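You operate a simulated robot arm through the tools that you are given. There is no shell and no other tool.

Carry out the task below with a simulated robot arm. There is one attempt and no reset: what you move stays moved.

JOB
Fetch the blue scoop from the top of the cleaning bench and set it on the shelf under the cleaning bench. Take the carton marked "CLIPS 12 mm" from the top of the left wall shelf and put it on the top of the cleaning bench. Take the collar and leave it on top of the wood block. Turn the length dial to 8 m. Switch the treater switch off. Fetch the proof card from the proofing end of the ink bench and set it on the middle of the set-up bench. Take the rag from the top of the kitting table and put it on the middle shelf under the ink bench. Stack the grease cartridge that says "EP 3" from the top of the mixing bench on top of the grease cartridge labelled "EP 1". The order is free.

The check looks at the end state, three seconds after you hand in, the way a careful person would. Anything else that was tipped, shoved, dropped, spilled or broken makes it a failure.

ROBOT AND FRAMES
A 7-joint arm with a two-finger gripper on a trunk, on a base that drives. Base frame: it is fixed to the floor where the robot stands at the start and does not move with it; the origin is under the middle of the robot, x ahead of it, y to its left, z up; the surface under the hand at the start is at about z = 820. Readings come in mm, degrees, newtons and seconds.
With the tool pointing down near the work surface it reaches from about 100 to 540 mm from the robot's upright axis, wherever it stands. Its first joint turns from -143.0 to 143.0 degrees. Places, roughly: carton [-1750, 1250, 1250]; collar (5x5x2 cm) [1600, 1800, 700]; grease cartridge [9250, 1750, 750]; length dial [2700, 3100, 1000]; middle of the set-up bench (26x50 cm) [6180, -140, 800]; middle shelf under the ink bench [4200, -200, 500]; proof card [4500, 0, 750]; rag (7x10x3 cm) [8000, 0, 800]; scoop [750, -250, 750]; shelf under the cleaning bench [500, -300, 300]; top of the cleaning bench [500, -200, 800]; treater switch [5500, 3400, 1600]; wood block (15x6x4 cm) [3100, 3200, 1200]. Payload 1.47 kg.
The tool frame sits at the grasp point between the pads (the TCP): z along the fingers, y along the line on which they close. The tips reach 16 mm beyond it. The gripper opens to 87 mm. The gripper's body begins 55 mm behind the TCP.
Orientation is that of the tool frame in the base frame, as a unit quaternion [w, x, y, z]. With the fingers straight down and closing along the base's y, the tool's x points along the base's -x, its y along +y and its z along -z.

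CONTROLS
- The arm moves only by the tool step_arm. Its argument "targets" is a list that holds one entry, the list of rows, each a list of 7 numbers: the shift along the tool's x, y, z in mm, then the turn, a rotation vector about the tool's x, y, z in degrees, then the finger opening in mm, from 0 to 87. In form: [[[dx, dy, dz, rx, ry, rz, fingers], ...]]. A call has 1 to 20 rows; each row is the pose to reach, as a shift and turn from the pose commanded when the call began, along the tool's axes at that moment. Each row takes 0.2 s and may step no farther than 50 mm and 8.6 degrees from the row before; otherwise, or with a gripper value out of range, the whole call is refused. Where a pose cannot be reached the arm comes as near as it can. A force on the tool above 40 N (or 10 N above the force at the start of the call, whichever is more), or a blocked arm, ends the call early, and 0.2 s more pass. Each finger travels about 45 mm/s and halts on what it meets, pressing with about 24 N; the grip force reading is that of the motor and also rises with nothing between the fingers. The clock runs only during rows and for 0.2 s after the last one: add rows that repeat a pose to give the fingers time. The reply holds the time, the measured pose of the TCP, the force on the tool along the base axes, the opening and the grip force, in the units named above and with some noise, with the torque about the TCP (base axes, N m) and any sound that the robot's microphone picked up, and new pictures: "views" is both (left out), scene, wrist or none.
- Cameras (640 x 400 px; columns grow to the right, rows downward): "scene" is now at [105, -48.8, 1538.9]; the picture's right is [-0.82, -0.58, 0.00], its down [-0.52, 0.74, -0.42] and it looks along [0.24, -0.34, -0.91] (base axes); focal length 290 px, centre (320, 200). "wrist" rides on the gripper at [73, 12, -90] in the tool frame; the picture's right is [-0.16, 0.99, 0.00], its down [-0.72, -0.12, -0.68] and it looks along [-0.67, -0.11, 0.73] (tool axes); focal length 247 px, centre (320, 200). There is no depth. A picture from a camera that has moved, and an enlarged one, comes with that camera's place and axes in the base frame and with its lens.
- slide_trunk(by): slides the trunk up (or, below 0, down) by that many mm; the arm and the scene camera ride with it, the base frame stays. It gives what a move gives, with no picture.
- base_move(legs): drives the robot by 1 to 6 legs, each [ahead, left, turn to the left] in mm, mm and degrees, along the robot's own axes; the way and the turn of a leg run together, so that a leg with both is an arc; at most 1500 mm and 180 degrees a leg. The arm and the cameras ride along, it lands a little off, and it stops where it bumps. It gives what a move gives, and a new picture of the scene camera.
- turn_head(pan, tilt): turns the head with the scene camera to pan (to the left, within 86 degrees either way) and tilt (down, from -29 to 69), counted from straight ahead of the robot. It gives what a move gives, and a new picture of the scene camera.
- enlarge(camera, box): a new picture of the part [left, top, right, bottom] of that camera's present view, enlarged. No time passes.
- job_done(): hands the job in; it is judged then, once.

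Places have to be worked out from the pictures, the camera data and where the tool is seen. Open the gripper and draw the arm clear of the work before you hand the job in, unless the task says otherwise.

The tools are called after ">>>" by a JSON object that holds its "fn" and its "kwargs". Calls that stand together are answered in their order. step_arm: Moves the arm, as the interface text tells. Its arguments: {"type":"object","properties":{"targets":{"type":"array","items":{"type":"array","items":{"type":"array","items":{"type":"number"}}}},"views":{"type":"string","enum":["both","scene","wrist","none"]}},"required":["targets"]} The other tools are called the same way: slide_trunk (by) slides the trunk up or down; base_move (legs) drives the base; turn_head (pan, tilt) turns the head that bears the scene camera; enlarge (camera, box) takes an enlarged picture of a part of a camera's view; job_done () hands the job in.

At the start:

```text
clock: 0.0
ee_pos: [442.0, -193.7, 1148.4]
orientation: [0.0, 0.0, 1.0, -0.001]
contact_force: [-0.3, -1.2, 0.4]
torque: [0.01, 0.03, 0.0]
width: 86.9
finger_force: 0.2
trunk travel left (down, up): [-900.0, 340.0]
robot x, y, heading: [2.1, -3.1, -0.1]
head pan, tilt: [-37.4, 68.8]
```

scene: 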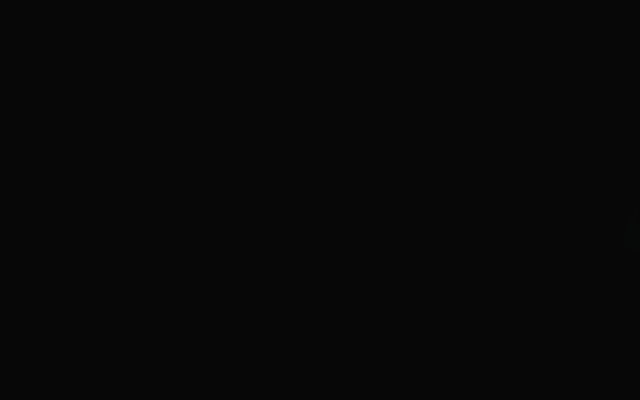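
wrist: 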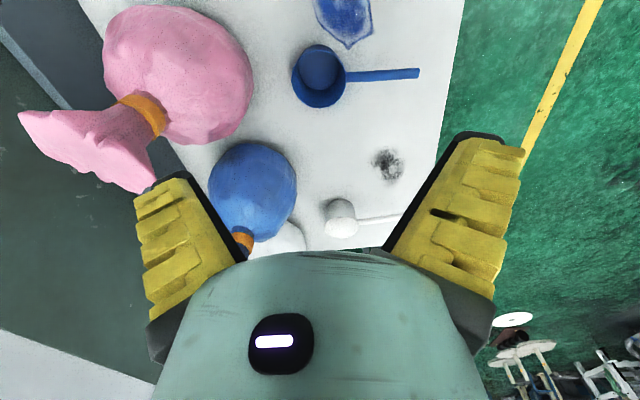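

The scene view is black (perhaps looking into the robot's own arm or body), while the wrist view shows the bench with a blue scoop. I turn the head to get a useful overview.

>>> {"fn": "turn_head", "kwargs": {"pan": 0, "tilt": 35}}

```text
clock: 1.0
ee_pos: [442.5, -194.2, 1148.5]
orientation: [0.0, -0.001, 1.0, 0.0]
contact_force: [0.4, 0.5, -0.2]
torque: [-0.01, -0.05, 0.01]
width: 87.0
finger_force: 0.1
trunk travel left (down, up): [-900.0, 340.0]
robot x, y, heading: [2.2, -3.5, -0.0]
head pan, tilt: [0.0, 35.0]
camera scene: at [105.5, -49.0, 1539.4], right [-0.82, -0.58, 0.0], down [-0.52, 0.74, -0.43], along [0.25, -0.35, -0.9], focal length 290 px, centre (320, 200)
```

scene: 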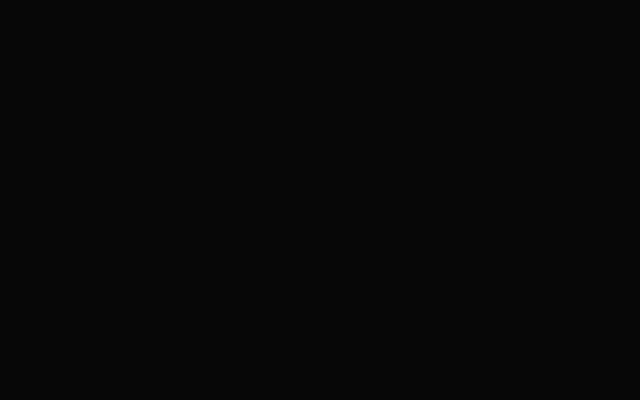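

The picture is still black and the camera's reported axes did not change with the head. I try another head angle to see whether this camera is usable at all.

>>> {"fn": "turn_head", "kwargs": {"pan": 40, "tilt": 10}}

>>> {"fn": "enlarge", "kwargs": {"camera": "wrist", "box": [160, 0, 480, 260]}}

```text
clock: 2.1
ee_pos: [442.2, -192.5, 1149.8]
orientation: [0.0, -0.001, 1.0, 0.001]
contact_force: [-0.2, 0.7, 0.4]
torque: [0.0, 0.02, -0.01]
width: 87.2
finger_force: 0.0
trunk travel left (down, up): [-900.0, 340.0]
robot x, y, heading: [-0.4, -1.7, -0.0]
head pan, tilt: [40.0, 10.0]
camera scene: at [105.5, -49.4, 1539.6], right [-0.82, -0.58, 0.0], down [-0.52, 0.74, -0.43], along [0.25, -0.35, -0.9], focal length 290 px, centre (320, 200)
```

scene: 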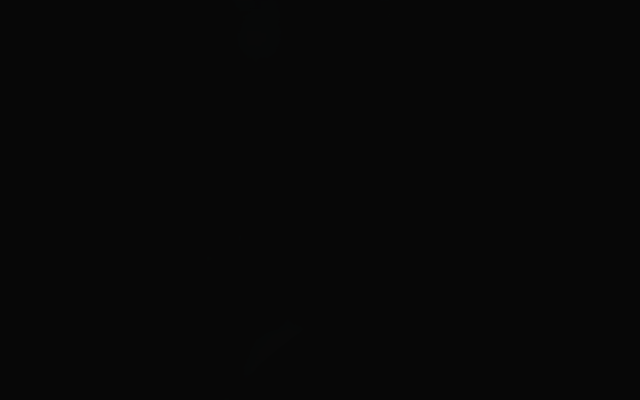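

```text
1.54 times, centred on (320, 130) of wrist
camera zoom: at [368.2, -181.0, 1237.8], right [0.16, 0.99, 0.0], down [0.72, -0.12, 0.68], along [0.67, -0.11, -0.73], focal length 380 px, centre (320, 308)
```

zoom: 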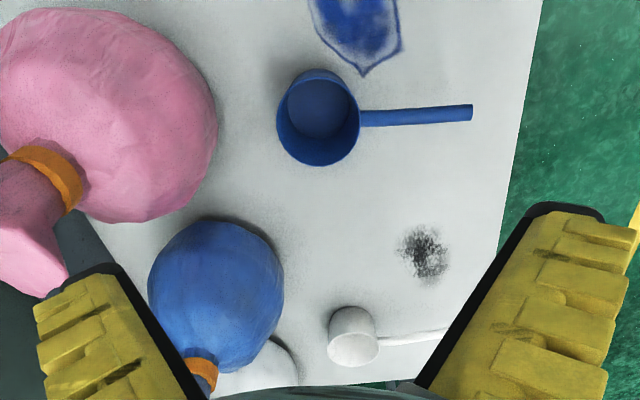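

The scene camera seems to be dark and stuck, so the wrist camera must serve as the eye. I check the scene camera once more with an enlargement, then plan with the wrist view.

>>> {"fn": "enlarge", "kwargs": {"camera": "scene", "box": [160, 0, 480, 400]}}

>>> {"fn": "step_arm", "kwargs": {"targets": [[[0, 0, -40, 0, 0, 0, 87], [0, 0, -80, 0, 0, 0, 87], [0, 0, -120, 0, 0, 0, 87], [30, 0, -150, 0, 0, 0, 87], [60, 0, -170, 0, 0, 0, 87]]], "views": "both"}}

```text
1.00 times, centred on (320, 200) of scene (not enlarged: the box is as wide or as high as the picture)
camera zoom: at [105.5, -49.4, 1539.6], right [-0.82, -0.58, 0.0], down [-0.52, 0.74, -0.43], along [0.25, -0.35, -0.9], focal length 290 px, centre (320, 200)
```

zoom: 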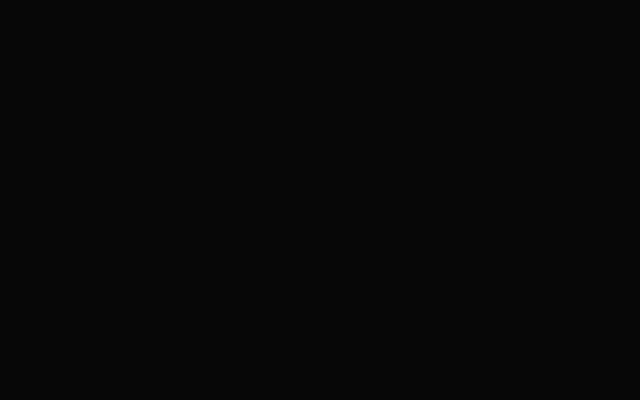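

```text
clock: 3.3
ee_pos: [373.2, -199.7, 1318.3]
orientation: [-0.041, -0.037, 0.997, -0.061]
contact_force: [-0.1, 0.6, -0.2]
torque: [-0.04, -0.01, 0.01]
width: 87.0
finger_force: 0.1
out of reach, approached as far as the arm can: row 2, 3, 4, 5
trunk travel left (down, up): [-900.0, 340.0]
robot x, y, heading: [2.7, -1.9, 0.0]
head pan, tilt: [40.0, 10.0]
camera scene: at [123.9, -75.6, 1614.3], right [-0.82, -0.57, 0.0], down [-0.13, 0.18, -0.97], along [0.56, -0.8, -0.23], focal length 290 px, centre (320, 200)
camera wrist: at [306.8, -180.6, 1411.6], right [0.08, 0.99, -0.13], down [0.78, 0.02, 0.62], along [0.62, -0.15, -0.77], focal length 247 px, centre (320, 200)
```

scene: 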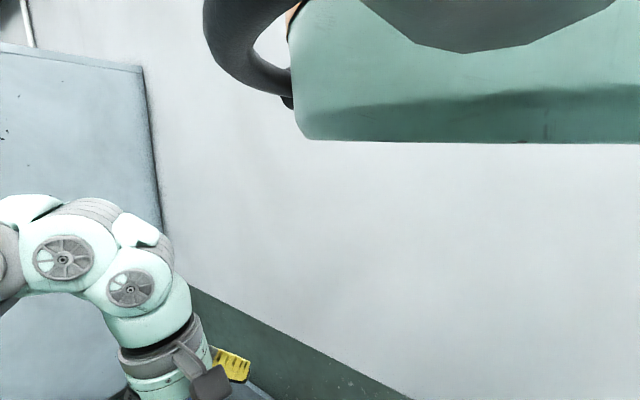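
wrist: 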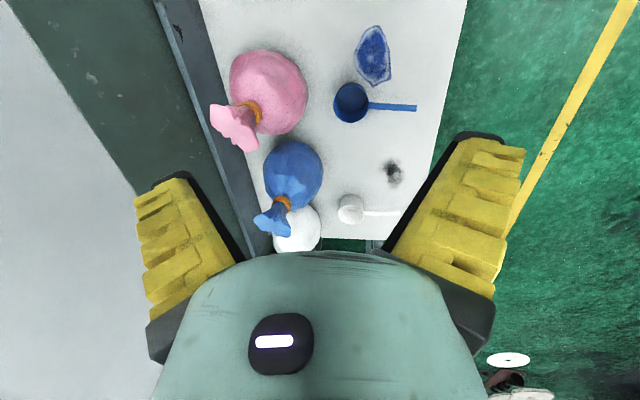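

The scene camera now shows a picture: it seems to have moved with the arm. I test the head again to learn how it moves now.

>>> {"fn": "turn_head", "kwargs": {"pan": 0, "tilt": 30}}

```text
clock: 4.4
ee_pos: [372.4, -198.7, 1318.3]
orientation: [-0.043, -0.036, 0.997, -0.061]
contact_force: [-0.3, -0.3, -0.6]
torque: [0.02, 0.02, 0.02]
width: 86.9
finger_force: 0.1
trunk travel left (down, up): [-900.0, 340.0]
robot x, y, heading: [-2.2, -2.2, -0.1]
head pan, tilt: [0.0, 30.0]
camera scene: at [122.0, -75.4, 1594.9], right [-0.83, -0.56, 0.0], down [-0.24, 0.35, -0.91], along [0.51, -0.75, -0.42], focal length 290 px, centre (320, 200)
```

scene: 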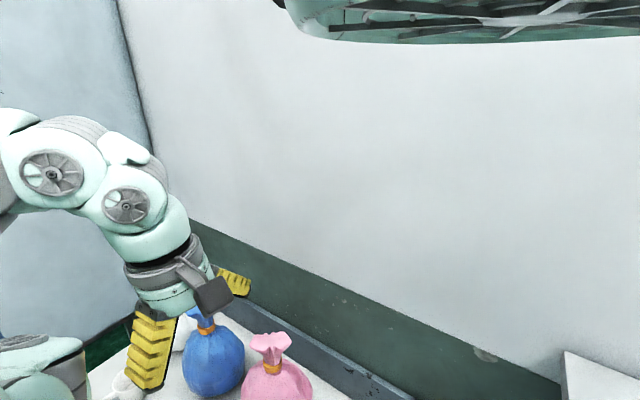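

Tilt now follows but pan seems stuck at about -55°. I try a clear pan command to each side to learn what it does.

>>> {"fn": "turn_head", "kwargs": {"pan": -80, "tilt": 30}}

>>> {"fn": "turn_head", "kwargs": {"pan": 60, "tilt": 30}}

```text
clock: 5.9
ee_pos: [373.5, -199.8, 1317.7]
orientation: [-0.043, -0.037, 0.997, -0.061]
contact_force: [-0.3, -0.2, -0.2]
torque: [-0.03, 0.02, 0.0]
width: 87.0
finger_force: 0.1
trunk travel left (down, up): [-900.0, 340.0]
robot x, y, heading: [2.1, 1.0, 0.1]
head pan, tilt: [-80.0, 30.0]
camera scene: at [85.9, -88.3, 1586.7], right [-0.98, -0.17, 0.0], down [-0.09, 0.49, -0.87], along [0.15, -0.85, -0.5], focal length 290 px, centre (320, 200)
```

scene: 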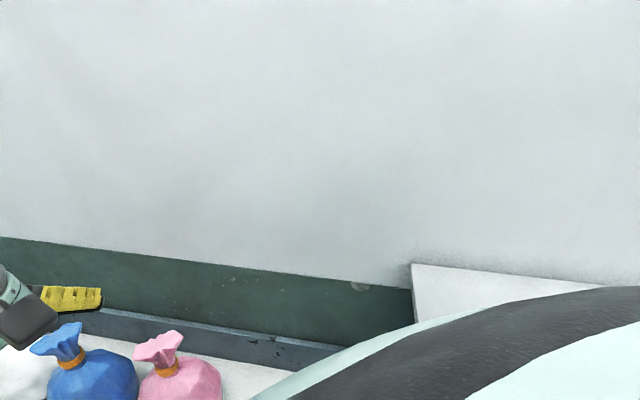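

```text
clock: 8.1
ee_pos: [372.7, -198.5, 1317.0]
orientation: [-0.043, -0.036, 0.997, -0.061]
contact_force: [-0.4, 0.1, -0.3]
torque: [0.01, 0.02, 0.0]
width: 87.0
finger_force: 0.1
trunk travel left (down, up): [-900.0, 340.0]
robot x, y, heading: [-1.1, -3.3, -0.0]
head pan, tilt: [60.0, 30.0]
camera scene: at [120.8, -74.1, 1586.7], right [-0.83, -0.56, 0.0], down [-0.28, 0.41, -0.87], along [0.49, -0.72, -0.5], focal length 290 px, centre (320, 200)
```

scene: 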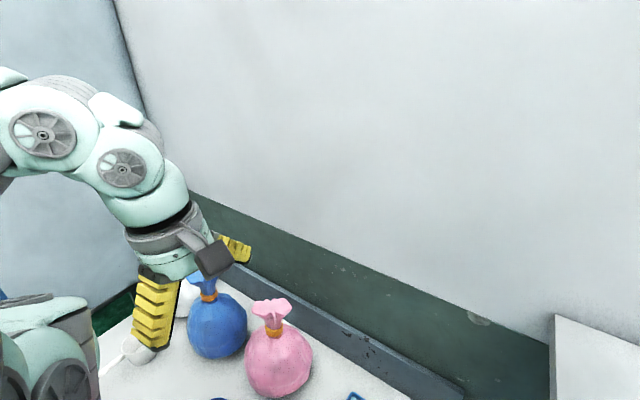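

The head's pan is simply blocked by the arm (it sits to the right of the arm). The wrist view now shows the bench better; I enlarge the scoop area.

>>> {"fn": "enlarge", "kwargs": {"camera": "wrist", "box": [220, 0, 460, 150]}}

>>> {"fn": "turn_head", "kwargs": {"pan": -55, "tilt": 60}}

```text
2.67 times, centred on (340, 75) of wrist
camera zoom: at [306.4, -180.4, 1410.3], right [0.08, 0.99, -0.13], down [0.78, 0.02, 0.62], along [0.62, -0.15, -0.77], focal length 659 px, centre (267, 533)
```

zoom: 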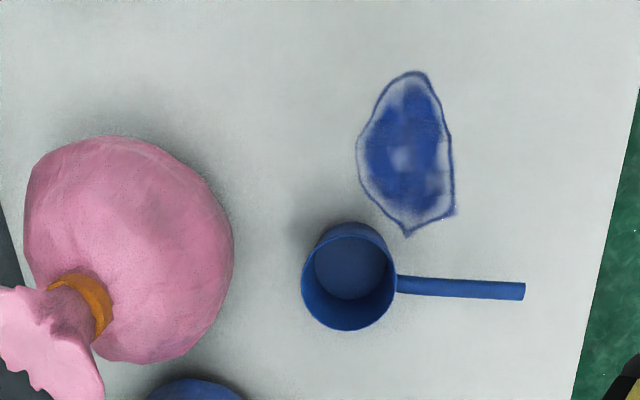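

```text
clock: 10.1
ee_pos: [374.0, -198.2, 1316.6]
orientation: [-0.044, -0.037, 0.997, -0.061]
contact_force: [-0.1, 0.0, -0.7]
torque: [0.0, 0.02, -0.01]
width: 86.9
finger_force: 0.1
trunk travel left (down, up): [-900.0, 340.0]
robot x, y, heading: [3.0, -2.8, -0.0]
head pan, tilt: [-55.0, 60.0]
camera scene: at [107.9, -54.6, 1545.0], right [-0.83, -0.56, 0.0], down [-0.49, 0.71, -0.51], along [0.29, -0.42, -0.86], focal length 290 px, centre (320, 200)
```

scene: 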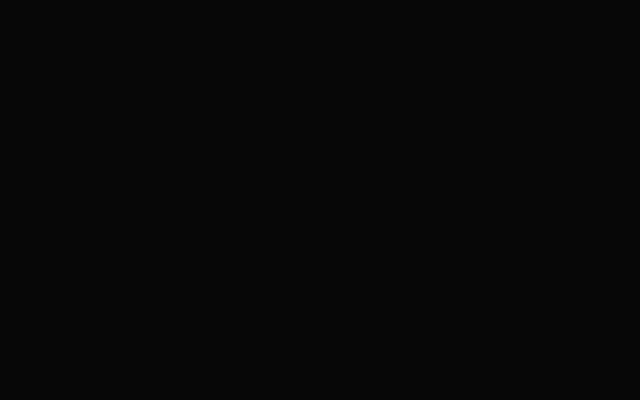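

The blue scoop (cup with a handle towards +y) sits near [485, -200] on the bench; the blotch beside it is only a stain. I tilt the head back up and swing the arm to the left, at a safe height, so that the head can look around.

>>> {"fn": "turn_head", "kwargs": {"pan": -70, "tilt": 20}}

>>> {"fn": "step_arm", "kwargs": {"targets": [[[34, 17, 28, 0, 0, 0, 87], [69, 35, 54, 0, 0, 0, 87], [76, 70, 68, 0, 0, -4.9, 87], [62, 114, 68, 0, 0, -12.9, 87], [54, 159, 68, 0, 0, -20.9, 87], [52, 205, 68, 0, 0, -28.9, 87], [57, 251, 68, 0, 0, -36.9, 87], [68, 296, 68, 0, 0, -44.9, 87], [85, 339, 68, 0, 0, -52.9, 87], [108, 378.5, 68, 0, 0, -60.9, 87], [137, 415, 68, 0, 0, -68.9, 87], [170, 447, 68, 0, 0, -76.9, 87], [207, 474, 68, 0, 0, -84.9, 87], [248, 495.5, 68, 0, 0, -92.9, 87], [291, 511, 68, 0, 0, -100.9, 87]]], "views": "both"}}

```text
clock: 11.2
ee_pos: [373.2, -199.9, 1317.0]
orientation: [-0.043, -0.037, 0.997, -0.061]
contact_force: [-0.7, 0.2, 0.6]
torque: [-0.01, -0.01, -0.05]
width: 87.0
finger_force: 0.1
trunk travel left (down, up): [-900.0, 340.0]
robot x, y, heading: [-0.7, -1.4, 0.1]
head pan, tilt: [-70.0, 20.0]
camera scene: at [102.0, -86.7, 1602.6], right [-0.94, -0.34, 0.0], down [-0.12, 0.32, -0.94], along [0.32, -0.88, -0.34], focal length 290 px, centre (320, 200)
```

scene: 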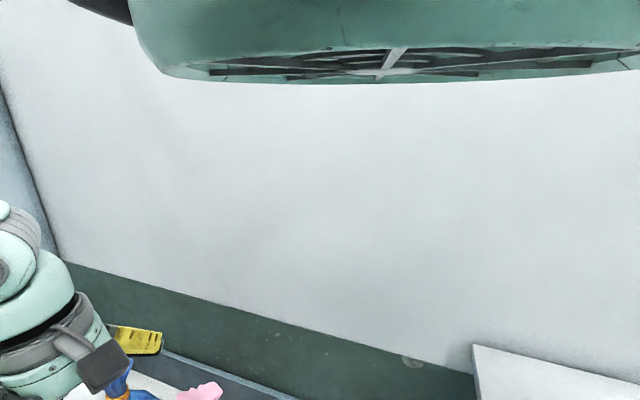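

```text
clock: 12.5
ee_pos: [341.0, -146.7, 1394.3]
orientation: [-0.07, -0.267, 0.959, -0.07]
contact_force: [-7.2, -14.1, -7.8]
torque: [0.05, -0.18, 0.61]
width: 81.3
finger_force: 0.1
out of reach, approached as far as the arm can: row 1, 2, 3, 4, 5, 6
trunk travel left (down, up): [-900.0, 340.0]
robot x, y, heading: [-2.0, 1.7, -0.0]
head pan, tilt: [-70.0, 20.0]
stopped in row 6: the force on the tool passed its limit at 51 N (the readings are from after the stop); the commanded pose is now the measured one
camera scene: at [101.9, -86.9, 1602.7], right [-0.94, -0.34, 0.0], down [-0.12, 0.32, -0.94], along [0.32, -0.88, -0.34], focal length 290 px, centre (320, 200)
camera wrist: at [280.9, -156.9, 1492.2], right [-0.38, 0.92, -0.13], down [0.74, 0.38, 0.55], along [0.56, 0.12, -0.82], focal length 247 px, centre (320, 200)
```

scene: 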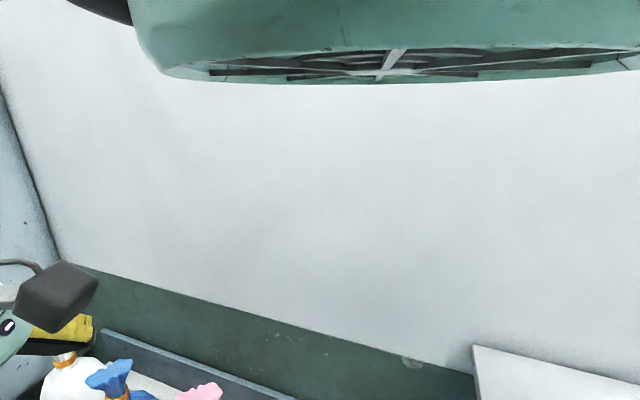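
wrist: 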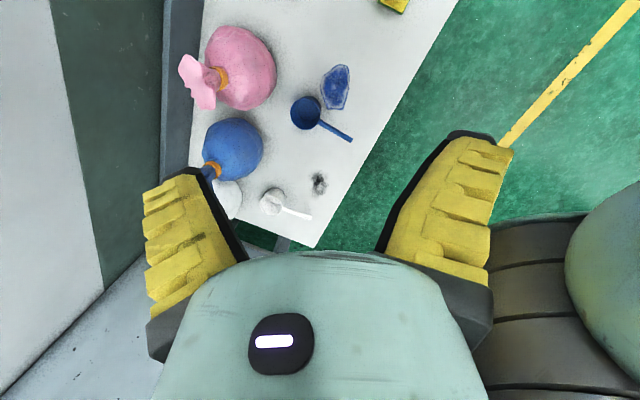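

The arm folded up against itself (the dark sleeve at the lower right of the wrist picture), so high and close poses must be avoided. I bring it back down to the starting pose.

>>> {"fn": "step_arm", "kwargs": {"targets": [[[-17, -11, 40, -1.3, -1.3, 5.1, 87], [-35, -23, 80, -2.7, -2.7, 10.3, 87], [-52, -34, 120, -4, -4, 15.4, 87], [-70, -46, 160, -5.4, -5.4, 20.5, 87], [-87, -57, 200, -6.7, -6.7, 25.7, 87], [-104, -69, 240, -8.1, -8.1, 30.8, 87]]], "views": "both"}}

```text
clock: 13.9
ee_pos: [444.7, -197.3, 1154.5]
orientation: [0.01, 0.002, 1.0, -0.011]
contact_force: [-3.9, 5.1, -9.3]
torque: [-0.26, -0.31, -0.04]
width: 86.8
finger_force: 0.1
out of reach, approached as far as the arm can: row 1, 2, 3, 4
trunk travel left (down, up): [-900.0, 340.0]
robot x, y, heading: [-1.5, -3.6, -0.1]
head pan, tilt: [-70.0, 20.0]
camera scene: at [101.9, -86.7, 1602.5], right [-0.94, -0.34, 0.0], down [-0.12, 0.32, -0.94], along [0.32, -0.88, -0.34], focal length 290 px, centre (320, 200)
camera wrist: at [369.5, -183.3, 1242.8], right [0.16, 0.99, -0.02], down [0.71, -0.1, 0.7], along [0.69, -0.12, -0.72], focal length 247 px, centre (320, 200)
```

scene: 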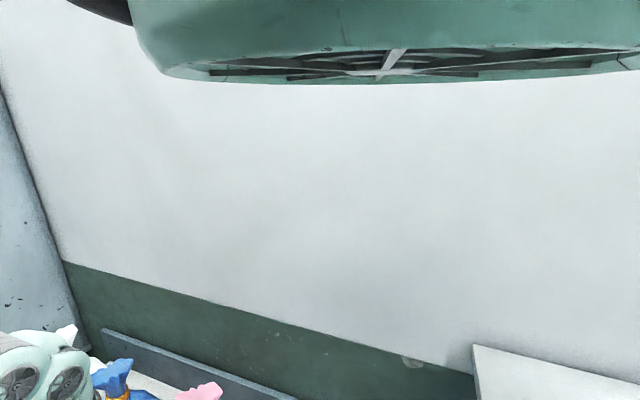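
wrist: 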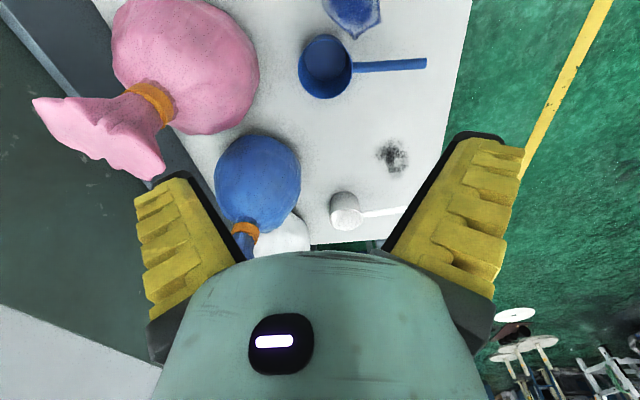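

The arm is back in its starting stance. I now swing it to the left purely about the trunk axis at the same radius and height, so the arm's shape does not change.

>>> {"fn": "step_arm", "kwargs": {"targets": [[[-17.3, 45.6, 0, 0, 0, -5.8, 87], [-30, 92.9, 0, 0, 0, -11.6, 87], [-37.8, 141.1, 0, 0, 0, -17.4, 87], [-40.7, 189.9, 0, 0, 0, -23.2, 87], [-38.6, 238.7, 0, 0, 0, -29, 87], [-31.7, 287.1, 0, 0, 0, -34.8, 87], [-19.9, 334.5, 0, 0, 0, -40.6, 87], [-3.3, 380.5, 0, 0, 0, -46.4, 87], [17.8, 424.6, 0, 0, 0, -52.2, 87], [43.3, 466.3, 0, 0, 0, -58, 87], [72.8, 505.2, 0, 0, 0, -63.8, 87], [106.2, 541, 0, 0, 0, -69.6, 87]]], "views": "both"}}

```text
clock: 16.5
ee_pos: [334.5, 347.0, 1146.6]
orientation: [0.0, -0.572, 0.821, -0.001]
contact_force: [1.1, -0.5, 0.0]
torque: [0.01, 0.03, 0.01]
width: 87.0
finger_force: 0.1
trunk travel left (down, up): [-900.0, 340.0]
robot x, y, heading: [2.5, -1.1, 0.3]
head pan, tilt: [-70.0, 20.0]
camera scene: at [101.9, -86.9, 1602.7], right [-0.94, -0.34, 0.0], down [-0.12, 0.32, -0.94], along [0.32, -0.88, -0.34], focal length 290 px, centre (320, 200)
camera wrist: at [298.3, 281.6, 1235.2], right [-0.87, 0.49, 0.0], down [0.36, 0.64, 0.68], along [0.34, 0.59, -0.73], focal length 247 px, centre (320, 200)
```

scene: 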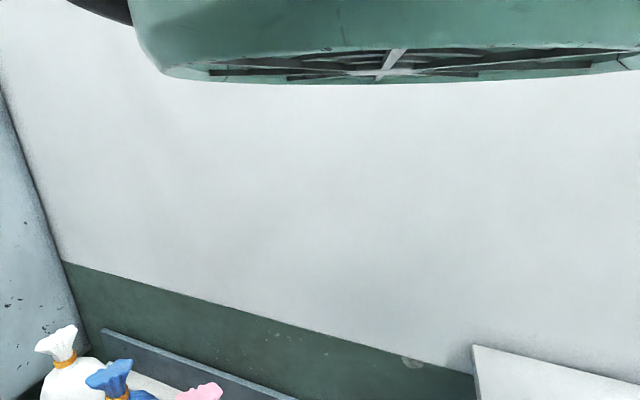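
wrist: 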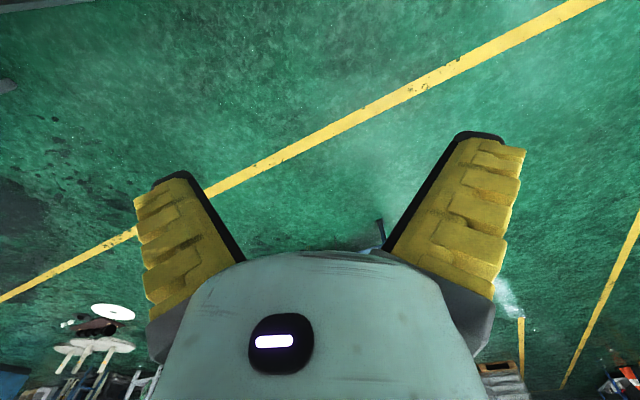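

The swing worked without contact. Now the head should be free to look ahead.

>>> {"fn": "turn_head", "kwargs": {"pan": -40, "tilt": 40}}

>>> {"fn": "turn_head", "kwargs": {"pan": 0, "tilt": 10}}

>>> {"fn": "turn_head", "kwargs": {"pan": 50, "tilt": 10}}

```text
clock: 17.5
ee_pos: [336.2, 344.6, 1147.1]
orientation: [0.001, -0.57, 0.821, 0.0]
contact_force: [-0.1, -0.7, 0.7]
torque: [0.01, -0.03, -0.04]
width: 87.0
finger_force: 0.1
trunk travel left (down, up): [-900.0, 340.0]
robot x, y, heading: [0.7, -0.9, 0.1]
head pan, tilt: [-40.0, 40.0]
camera scene: at [119.5, -72.2, 1578.6], right [-0.83, -0.56, 0.0], down [-0.32, 0.48, -0.82], along [0.46, -0.68, -0.58], focal length 290 px, centre (320, 200)
```

scene: 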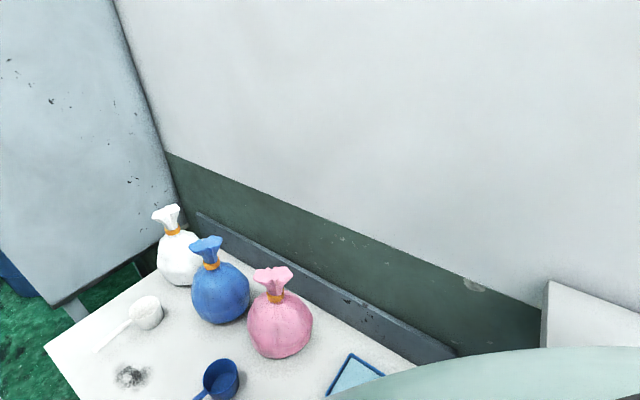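

```text
clock: 18.6
ee_pos: [336.8, 344.8, 1146.7]
orientation: [0.001, -0.57, 0.822, -0.001]
contact_force: [0.4, -0.4, -0.2]
torque: [-0.02, -0.03, 0.0]
width: 87.3
finger_force: 0.1
trunk travel left (down, up): [-900.0, 340.0]
robot x, y, heading: [-2.7, 0.9, 0.0]
head pan, tilt: [0.0, 10.0]
camera scene: at [123.3, -76.1, 1611.9], right [-0.82, -0.57, 0.0], down [-0.14, 0.2, -0.97], along [0.55, -0.8, -0.25], focal length 290 px, centre (320, 200)
```

scene: 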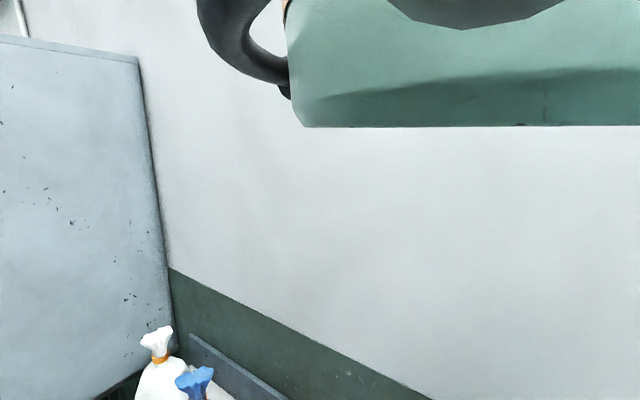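

```text
clock: 19.7
ee_pos: [337.2, 343.9, 1147.2]
orientation: [0.002, -0.571, 0.821, 0.0]
contact_force: [0.5, -0.8, 0.1]
torque: [0.03, -0.02, 0.03]
width: 87.0
finger_force: 0.1
trunk travel left (down, up): [-900.0, 340.0]
robot x, y, heading: [0.9, 3.2, -0.1]
head pan, tilt: [50.0, 10.0]
camera scene: at [123.4, -76.0, 1613.0], right [-0.82, -0.57, 0.0], down [-0.14, 0.19, -0.97], along [0.56, -0.8, -0.24], focal length 290 px, centre (320, 200)
```

scene: 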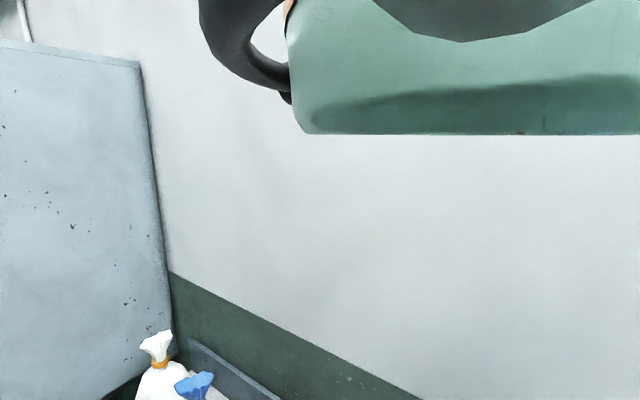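

The head's pan is mechanically stuck between about -55 and -86°, so the scene camera only sees the robot's right side; for the rest I use the wrist camera. I tilt the hand up to look over the room.

>>> {"fn": "step_arm", "kwargs": {"targets": [[[0, 0, 0, 0, -8, 0, 87], [0, 0, 0, 0, -16, 0, 87], [0, 0, 0, 0, -24, 0, 87], [0, 0, 0, 0, -32, 0, 87]]], "views": "wrist"}}

```text
clock: 20.7
ee_pos: [337.3, 347.6, 1148.1]
orientation: [0.229, -0.549, 0.788, 0.157]
contact_force: [0.0, 0.3, -0.3]
torque: [0.01, -0.01, 0.01]
width: 86.9
finger_force: 0.1
trunk travel left (down, up): [-900.0, 340.0]
robot x, y, heading: [1.5, 0.1, 0.0]
head pan, tilt: [50.0, 10.0]
camera wrist: at [286.6, 249.6, 1183.6], right [-0.88, 0.47, 0.08], down [0.19, 0.19, 0.96], along [0.44, 0.86, -0.26], focal length 247 px, centre (320, 200)
```

wrist: 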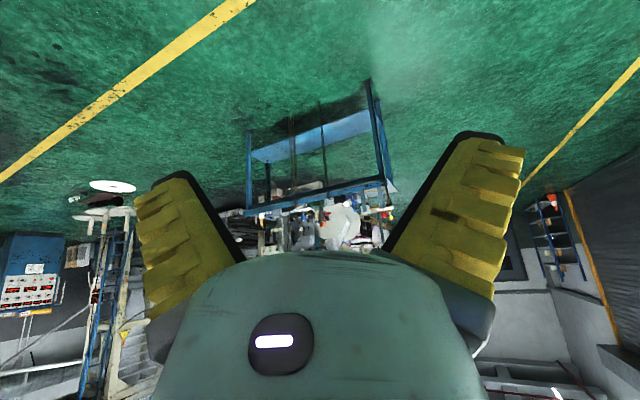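

This view is very informative (though upside down). I enlarge its parts.

>>> {"fn": "enlarge", "kwargs": {"camera": "wrist", "box": [0, 150, 240, 400]}}

>>> {"fn": "enlarge", "kwargs": {"camera": "wrist", "box": [220, 60, 440, 260]}}

>>> {"fn": "enlarge", "kwargs": {"camera": "wrist", "box": [460, 150, 640, 400]}}

```text
1.60 times, centred on (120, 275) of wrist
camera zoom: at [286.6, 249.6, 1183.6], right [-0.88, 0.47, 0.08], down [0.19, 0.19, 0.96], along [0.44, 0.86, -0.26], focal length 395 px, centre (640, 80)
```

zoom: 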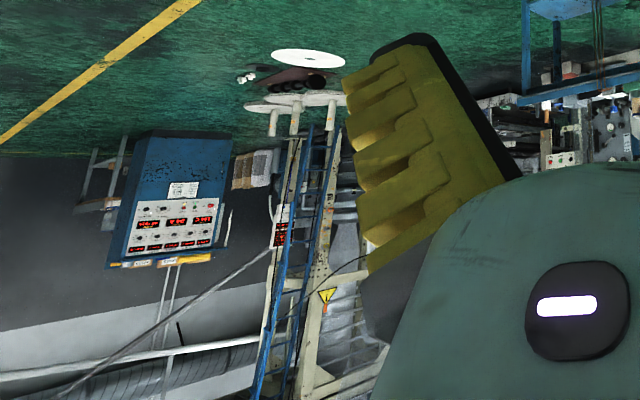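

```text
2.00 times, centred on (330, 160) of wrist
camera zoom: at [286.6, 249.6, 1183.6], right [-0.88, 0.47, 0.08], down [0.19, 0.19, 0.96], along [0.44, 0.86, -0.26], focal length 494 px, centre (300, 280)
```

zoom: 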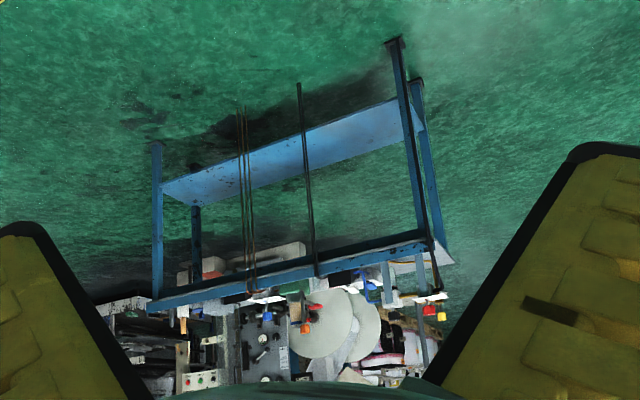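

```text
1.60 times, centred on (550, 275) of wrist
camera zoom: at [286.6, 249.6, 1183.6], right [-0.88, 0.47, 0.08], down [0.19, 0.19, 0.96], along [0.44, 0.86, -0.26], focal length 395 px, centre (-48, 80)
```

zoom: 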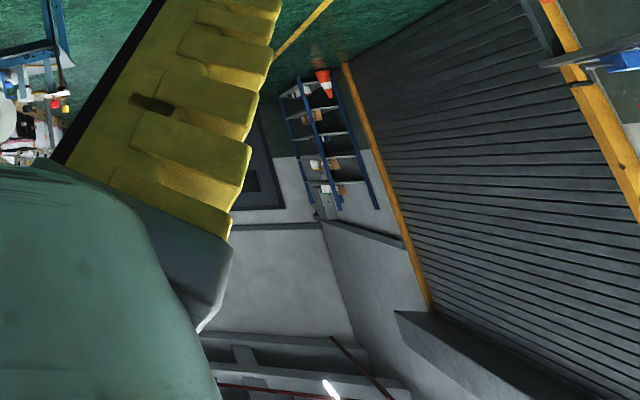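

I can see the layout: a blue-framed bench near x 600–1700, y 1700+, control cabinet and shelves beyond. Now I look down right to see the cleaning bench next to the robot's base.

>>> {"fn": "turn_head", "kwargs": {"pan": -86, "tilt": 45}}

>>> {"fn": "turn_head", "kwargs": {"pan": -57, "tilt": 50}}

```text
clock: 22.9
ee_pos: [335.7, 347.8, 1145.8]
orientation: [0.226, -0.549, 0.789, 0.156]
contact_force: [-0.8, 0.3, 0.4]
torque: [-0.02, -0.02, 0.01]
width: 86.9
finger_force: 0.1
trunk travel left (down, up): [-900.0, 340.0]
robot x, y, heading: [-1.5, 4.1, -0.1]
head pan, tilt: [-85.9, 45.0]
camera scene: at [75.9, -80.5, 1564.0], right [-1.0, -0.07, 0.0], down [-0.05, 0.71, -0.71], along [0.05, -0.71, -0.71], focal length 290 px, centre (320, 200)
```

scene: 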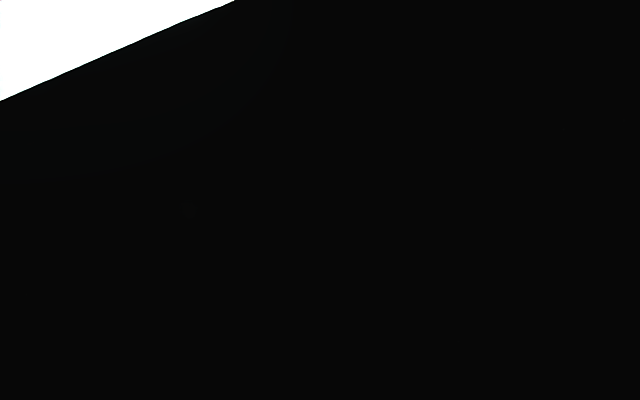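

```text
clock: 23.9
ee_pos: [335.3, 347.2, 1145.2]
orientation: [0.226, -0.549, 0.789, 0.157]
contact_force: [0.3, 0.1, -0.7]
torque: [-0.01, 0.06, 0.0]
width: 87.2
finger_force: 0.0
trunk travel left (down, up): [-900.0, 340.0]
robot x, y, heading: [-1.9, 0.7, -0.0]
head pan, tilt: [-57.0, 50.0]
camera scene: at [112.0, -64.0, 1557.1], right [-0.84, -0.54, 0.0], down [-0.42, 0.64, -0.64], along [0.35, -0.54, -0.77], focal length 290 px, centre (320, 200)
```

scene: 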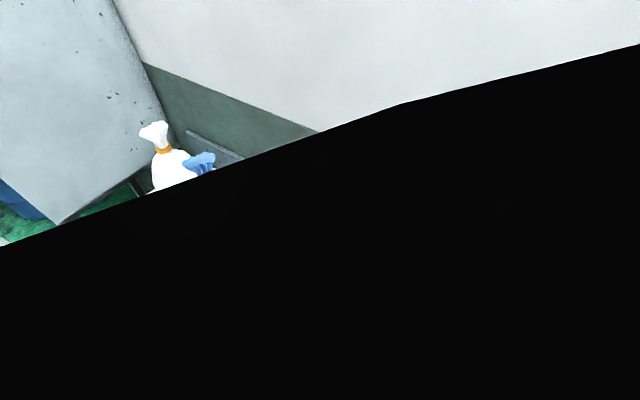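

Beyond about 40° tilt the robot's own body blocks the head camera. The floor to the left is open, so I drive 500 mm left to view the cleaning bench and its lower shelf from the side.

>>> {"fn": "base_move", "kwargs": {"legs": [[0, 500, 0]]}}

>>> {"fn": "turn_head", "kwargs": {"pan": -60, "tilt": 38}}

```text
clock: 26.8
ee_pos: [336.8, 847.9, 1146.7]
orientation: [0.229, -0.548, 0.789, 0.157]
contact_force: [-1.5, -0.1, -0.1]
torque: [0.01, 0.01, -0.02]
width: 86.9
finger_force: 0.0
trunk travel left (down, up): [-900.0, 340.0]
robot x, y, heading: [2.8, 499.0, -0.1]
head pan, tilt: [-57.0, 50.0]
camera scene: at [112.2, 437.2, 1557.1], right [-0.84, -0.54, 0.0], down [-0.42, 0.64, -0.64], along [0.35, -0.54, -0.77], focal length 290 px, centre (320, 200)
```

scene: 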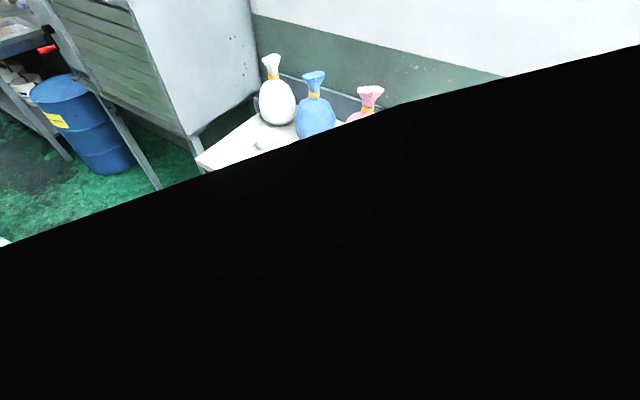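

```text
clock: 27.6
ee_pos: [337.6, 848.6, 1147.3]
orientation: [0.228, -0.548, 0.789, 0.157]
contact_force: [0.8, -0.1, 0.0]
torque: [0.0, -0.01, 0.01]
width: 86.9
finger_force: 0.0
trunk travel left (down, up): [-900.0, 340.0]
robot x, y, heading: [2.7, 502.7, 0.1]
head pan, tilt: [-60.0, 38.0]
camera scene: at [113.4, 427.1, 1574.2], right [-0.87, -0.5, 0.0], down [-0.31, 0.53, -0.79], along [0.39, -0.68, -0.62], focal length 290 px, centre (320, 200)
```

scene: 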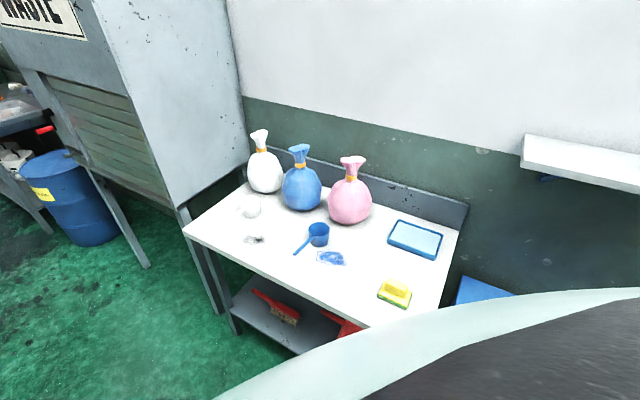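

Now I see the whole cleaning bench (about x 50–935, y -505–10) with the blue scoop at about [481, -205], its handle towards +y, and the lower shelf with a red brush and dustpan. I level the hand and then swing the arm to the right side so that the head camera can watch the work.

>>> {"fn": "step_arm", "kwargs": {"targets": [[[0, 0, 0, 0, 8, 0, 87], [0, 0, 0, 0, 16, 0, 87], [0, 0, 0, 0, 24, 0, 87], [0, 0, 0, 0, 32, 0, 87]]], "views": "none"}}

>>> {"fn": "step_arm", "kwargs": {"targets": [[[26.7, -40.1, 0, 0, 0, 7, 87], [57, -76.7, 0, 0, 0, 14, 87], [90.3, -109.7, 0, 0, 0, 21, 87], [126.3, -138.9, 0, 0, 0, 28, 87], [164.7, -163.9, 0, 0, 0, 35, 87], [204.8, -184.6, 0, 0, 0, 42, 87], [246.2, -200.9, 0, 0, 0, 49, 87], [288.2, -213.7, 0, 0, 0, 56, 87], [330.5, -223.2, 0, 0, 0, 63, 87], [372.8, -230.3, 0, 0, 0, 70, 87], [415.3, -235, 0, 0, 0, 77, 87]]], "views": "both"}}

```text
clock: 28.6
ee_pos: [337.0, 848.1, 1147.1]
orientation: [0.0, -0.57, 0.821, -0.001]
contact_force: [0.0, -0.3, 0.4]
torque: [0.03, 0.0, 0.01]
width: 87.1
finger_force: 0.0
trunk travel left (down, up): [-900.0, 340.0]
robot x, y, heading: [4.2, 502.4, 0.1]
head pan, tilt: [-60.0, 38.0]
```

```text
clock: 30.9
ee_pos: [464.5, 419.2, 1152.1]
orientation: [-0.002, 0.015, 1.0, 0.001]
contact_force: [-0.1, 0.0, 0.3]
torque: [-0.03, -0.02, -0.05]
width: 86.9
finger_force: 0.1
out of reach, approached as far as the arm can: row 5, 6, 7, 8, 9, 10, 11
trunk travel left (down, up): [-900.0, 340.0]
robot x, y, heading: [3.1, 501.8, -0.1]
head pan, tilt: [-60.0, 38.0]
camera scene: at [113.4, 427.2, 1574.3], right [-0.87, -0.5, 0.0], down [-0.31, 0.53, -0.79], along [0.39, -0.68, -0.62], focal length 290 px, centre (320, 200)
camera wrist: at [391.3, 433.2, 1241.1], right [0.19, 0.98, 0.0], down [0.72, -0.14, 0.68], along [0.67, -0.13, -0.74], focal length 247 px, centre (320, 200)
```

scene: 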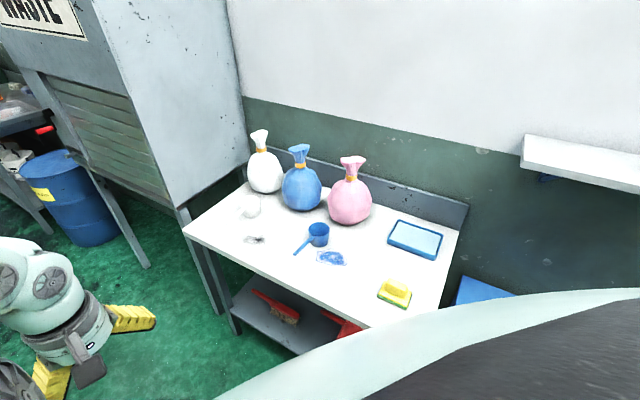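
wrist: 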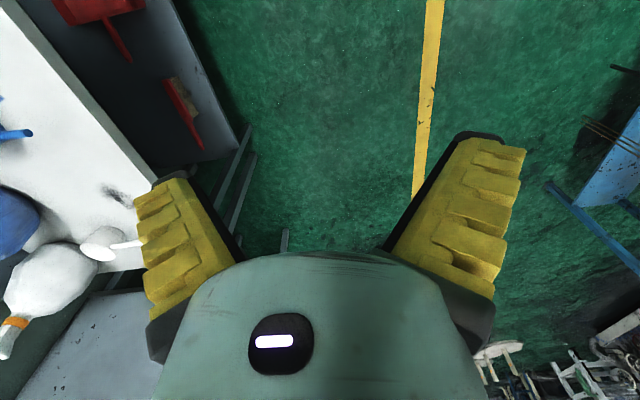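

At that height the radius 430 is too close, so the hand stayed at 469 mm. I continue the swing while lowering 120 mm; the way stays over open floor in front of the bench.

>>> {"fn": "step_arm", "kwargs": {"targets": [[[0, 0, 40, 0, 0, 0, 87], [0, 0, 80, 0, 0, 0, 87], [0, 0, 120, 0, 0, 0, 87], [10.5, -46.9, 120, 0, 0, 7, 87], [26.1, -92.3, 120, 0, 0, 14, 87], [46.7, -135.6, 120, 0, 0, 21, 87], [71.9, -176.4, 120, 0, 0, 28, 87], [101.7, -214.2, 120, 0, 0, 35, 87], [135.4, -248.3, 120, 0, 0, 42, 87], [172.7, -278.6, 120, 0, 0, 49, 87], [213.1, -304.4, 120, 0, 0, 56, 87], [256.2, -325.6, 120, 0, 0, 63, 87], [301.4, -341.9, 120, 0, 0, 70, 87], [348, -353, 120, 0, 0, 77, 87]]], "views": "both"}}

```text
clock: 34.0
ee_pos: [122.5, 77.4, 1027.7]
orientation: [-0.002, 0.623, 0.783, 0.0]
contact_force: [0.0, -0.8, 0.1]
torque: [0.07, -0.03, 0.05]
width: 87.0
finger_force: 0.0
out of reach, approached as far as the arm can: row 14
trunk travel left (down, up): [-900.0, 340.0]
robot x, y, heading: [-0.1, 498.5, -0.3]
head pan, tilt: [-60.0, 38.0]
camera scene: at [113.4, 427.1, 1574.1], right [-0.87, -0.5, 0.0], down [-0.31, 0.53, -0.79], along [0.39, -0.68, -0.62], focal length 290 px, centre (320, 200)
camera wrist: at [117.3, 151.9, 1117.0], right [1.0, 0.07, 0.0], down [0.05, -0.73, 0.68], along [0.04, -0.68, -0.73], focal length 247 px, centre (320, 200)
```

scene: 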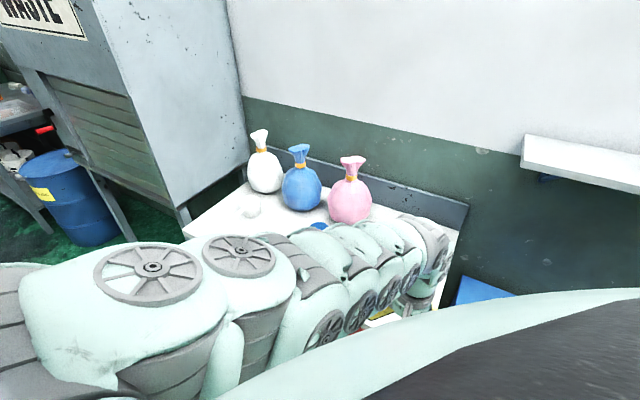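
wrist: 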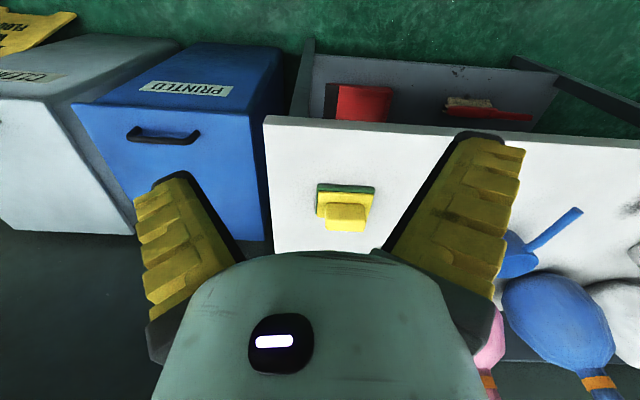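

The wrist camera shows bins standing beside the bench ("PRINTED", about x -400 to -15, front at y≈-85). To judge how close the base may go, I tilt the hand inward to look at my own base.

>>> {"fn": "step_arm", "kwargs": {"targets": [[[0, 0, 0, 0, 8, 0, 87], [0, 0, 0, 0, 16, 0, 87], [0, 0, 0, 0, 24, 0, 87], [0, 0, 0, 0, 32, 0, 87], [0, 0, 0, 0, 40, 0, 87], [0, 0, 0, 0, 48, 0, 87], [0, 0, 0, 0, 56, 0, 87]]], "views": "wrist"}}

```text
clock: 35.5
ee_pos: [166.2, 212.0, 1097.2]
orientation: [-0.305, 0.586, 0.711, 0.242]
contact_force: [-0.1, -0.7, -0.2]
torque: [0.01, -0.01, -0.04]
width: 86.9
finger_force: 0.0
out of reach, approached as far as the arm can: row 1, 2, 3, 4, 5, 6, 7
trunk travel left (down, up): [-900.0, 340.0]
robot x, y, heading: [-1.9, 502.0, 0.0]
head pan, tilt: [-60.0, 38.0]
camera wrist: at [181.0, 202.5, 1211.7], right [0.99, 0.09, -0.13], down [0.08, -1.0, -0.04], along [-0.13, 0.03, -0.99], focal length 247 px, centre (320, 200)
```

wrist: 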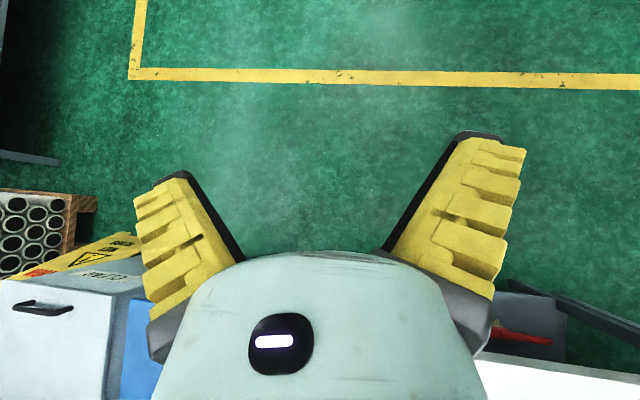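

No base parts show on the floor, so the body is slim. I untilt the hand and bring it to a comfortable place in front-right of the robot.

>>> {"fn": "step_arm", "kwargs": {"targets": [[[-1.8, 29.5, 4.5, 0, -8, 0, 87], [-3.6, 59, 9, 0, -16, 0, 87], [-5.4, 88.6, 13.5, 0, -24, 0, 87], [-7.2, 118, 18, 0, -32, 0, 87], [-9, 147.7, 22.4, 0, -40, 0, 87], [-10.8, 177, 27, 0, -48, 0, 87], [-12.6, 206.8, 31.4, 0, -56, 0, 87]]], "views": "both"}}

```text
clock: 37.1
ee_pos: [400.3, 204.7, 1004.1]
orientation: [0.065, 0.629, 0.772, -0.063]
contact_force: [-0.2, 0.5, 0.3]
torque: [0.01, -0.02, -0.01]
width: 87.2
finger_force: 0.0
out of reach, approached as far as the arm can: row 3, 4, 5, 6, 7
trunk travel left (down, up): [-900.0, 340.0]
robot x, y, heading: [3.6, 499.1, -0.0]
head pan, tilt: [-60.0, 38.0]
camera scene: at [113.4, 427.0, 1574.3], right [-0.87, -0.5, 0.0], down [-0.31, 0.53, -0.79], along [0.39, -0.68, -0.62], focal length 290 px, centre (320, 200)
camera wrist: at [395.3, 294.2, 1078.4], right [1.0, 0.05, 0.01], down [0.02, -0.6, 0.8], along [0.04, -0.8, -0.6], focal length 247 px, centre (320, 200)
```

scene: 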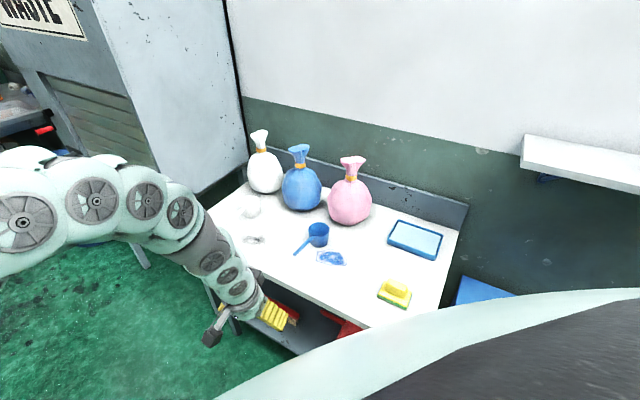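
wrist: 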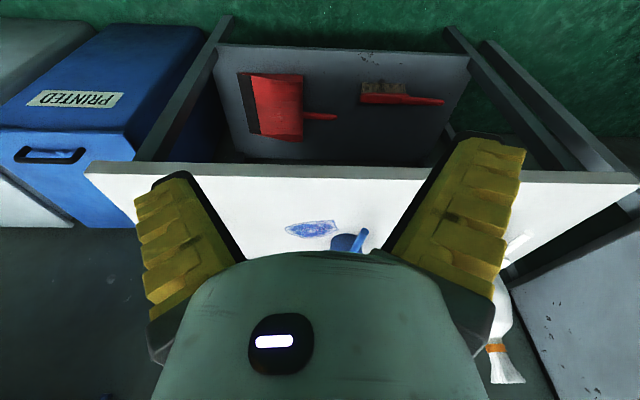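

Now I have a good view: on the lower shelf the dustpan (x≈150–390) and brush (x≈565–885) leave a free gap around x≈480, right beneath the scoop. I drive to about (490, 400) and turn 55° right so that the scoop lies straight ahead of the arm and in view of the head.

>>> {"fn": "base_move", "kwargs": {"legs": [[487, -100, 0], [0, 0, -55]]}}

>>> {"fn": "enlarge", "kwargs": {"camera": "wrist", "box": [100, 0, 540, 275]}}

```text
clock: 42.5
ee_pos: [478.1, -94.9, 1004.6]
orientation: [0.029, 0.914, 0.397, -0.085]
contact_force: [1.4, 0.0, -0.3]
torque: [0.02, -0.02, 0.02]
width: 86.9
finger_force: 0.1
trunk travel left (down, up): [-900.0, 340.0]
robot x, y, heading: [488.3, 403.9, -54.6]
head pan, tilt: [-60.0, 38.0]
camera scene: at [490.6, 268.3, 1574.3], right [-0.91, 0.42, 0.0], down [0.26, 0.56, -0.79], along [-0.33, -0.72, -0.62], focal length 290 px, centre (320, 200)
```

scene: 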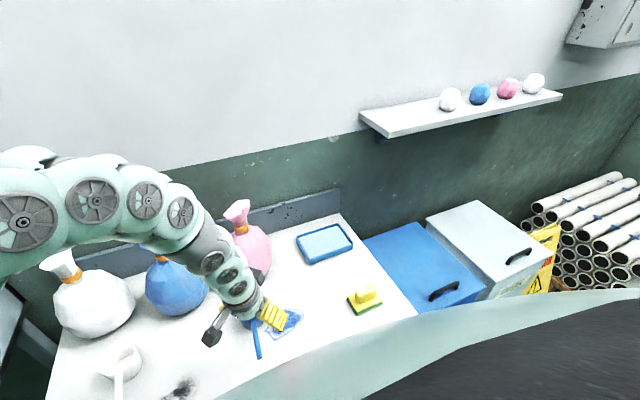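

```text
1.45 times, centred on (320, 138) of wrist
camera zoom: at [546.3, -39.1, 1078.6], right [0.61, -0.79, 0.01], down [-0.48, -0.36, 0.8], along [-0.63, -0.5, -0.6], focal length 359 px, centre (320, 291)
```

zoom: 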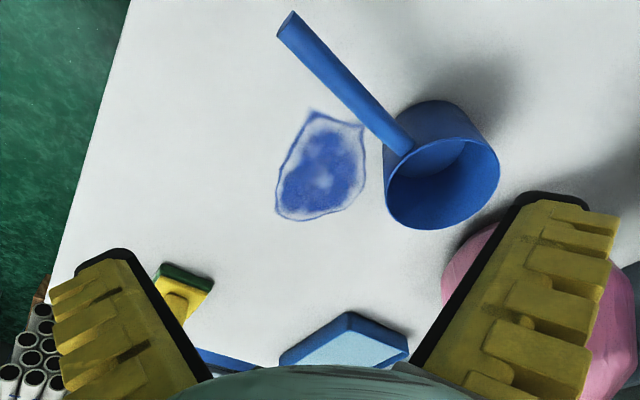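

Both cameras show the scoop well: the handle ends near [491, -65] at about z 880 and runs to the cup near [474, -192]. I turn the hand so the fingers close across the handle with a 45° outward tilt, stopping short above the handle end.

>>> {"fn": "step_arm", "kwargs": {"targets": [[[7.7, -2.8, 9.6, -2.67, -4.81, -4.84, 87], [15.4, -5.6, 19.1, -5.34, -9.63, -9.69, 87], [23, -8.4, 28.7, -8.01, -14.4, -14.5, 87], [30.7, -11.2, 38.3, -10.7, -19.3, -19.4, 87], [38.4, -14, 47.9, -13.4, -24.1, -24.2, 87], [46.1, -16.8, 57.4, -16, -28.9, -29.1, 87], [53.8, -19.6, 67, -18.7, -33.7, -33.9, 87]]], "views": "both"}}

```text
clock: 44.1
ee_pos: [521.8, -45.2, 907.5]
orientation: [0.259, 0.677, 0.632, -0.274]
contact_force: [-5.3, 1.0, 0.2]
torque: [-0.02, -0.34, 0.28]
width: 87.0
finger_force: 0.0
out of reach, approached as far as the arm can: row 1, 2, 3, 4, 5, 6, 7
trunk travel left (down, up): [-900.0, 340.0]
robot x, y, heading: [484.8, 403.5, -54.6]
head pan, tilt: [-60.0, 38.0]
camera scene: at [490.4, 268.2, 1574.4], right [-0.91, 0.42, 0.0], down [0.26, 0.56, -0.79], along [-0.33, -0.72, -0.62], focal length 290 px, centre (320, 200)
camera wrist: at [540.4, 69.2, 919.9], right [0.98, -0.18, 0.11], down [-0.12, -0.03, 0.99], along [-0.17, -0.98, -0.05], focal length 247 px, centre (320, 200)
```

scene: 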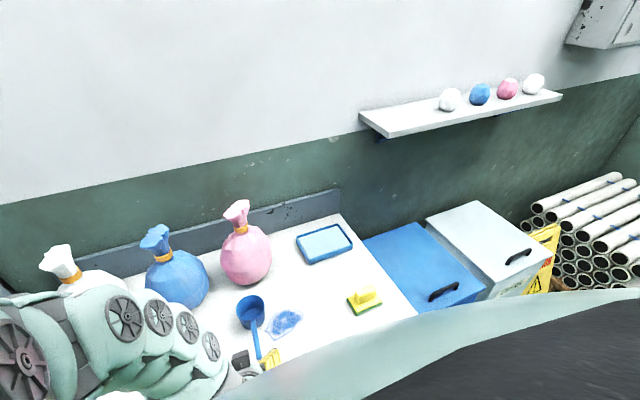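
wrist: 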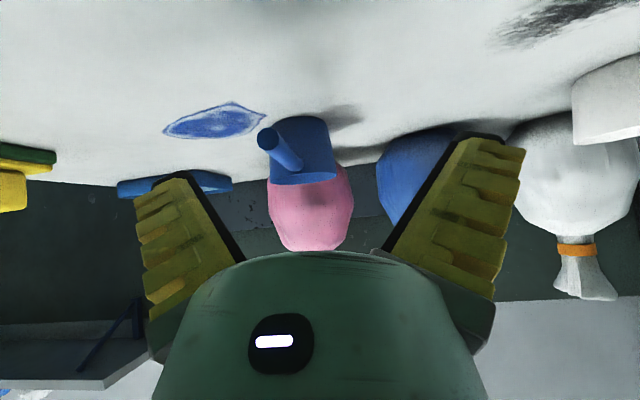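

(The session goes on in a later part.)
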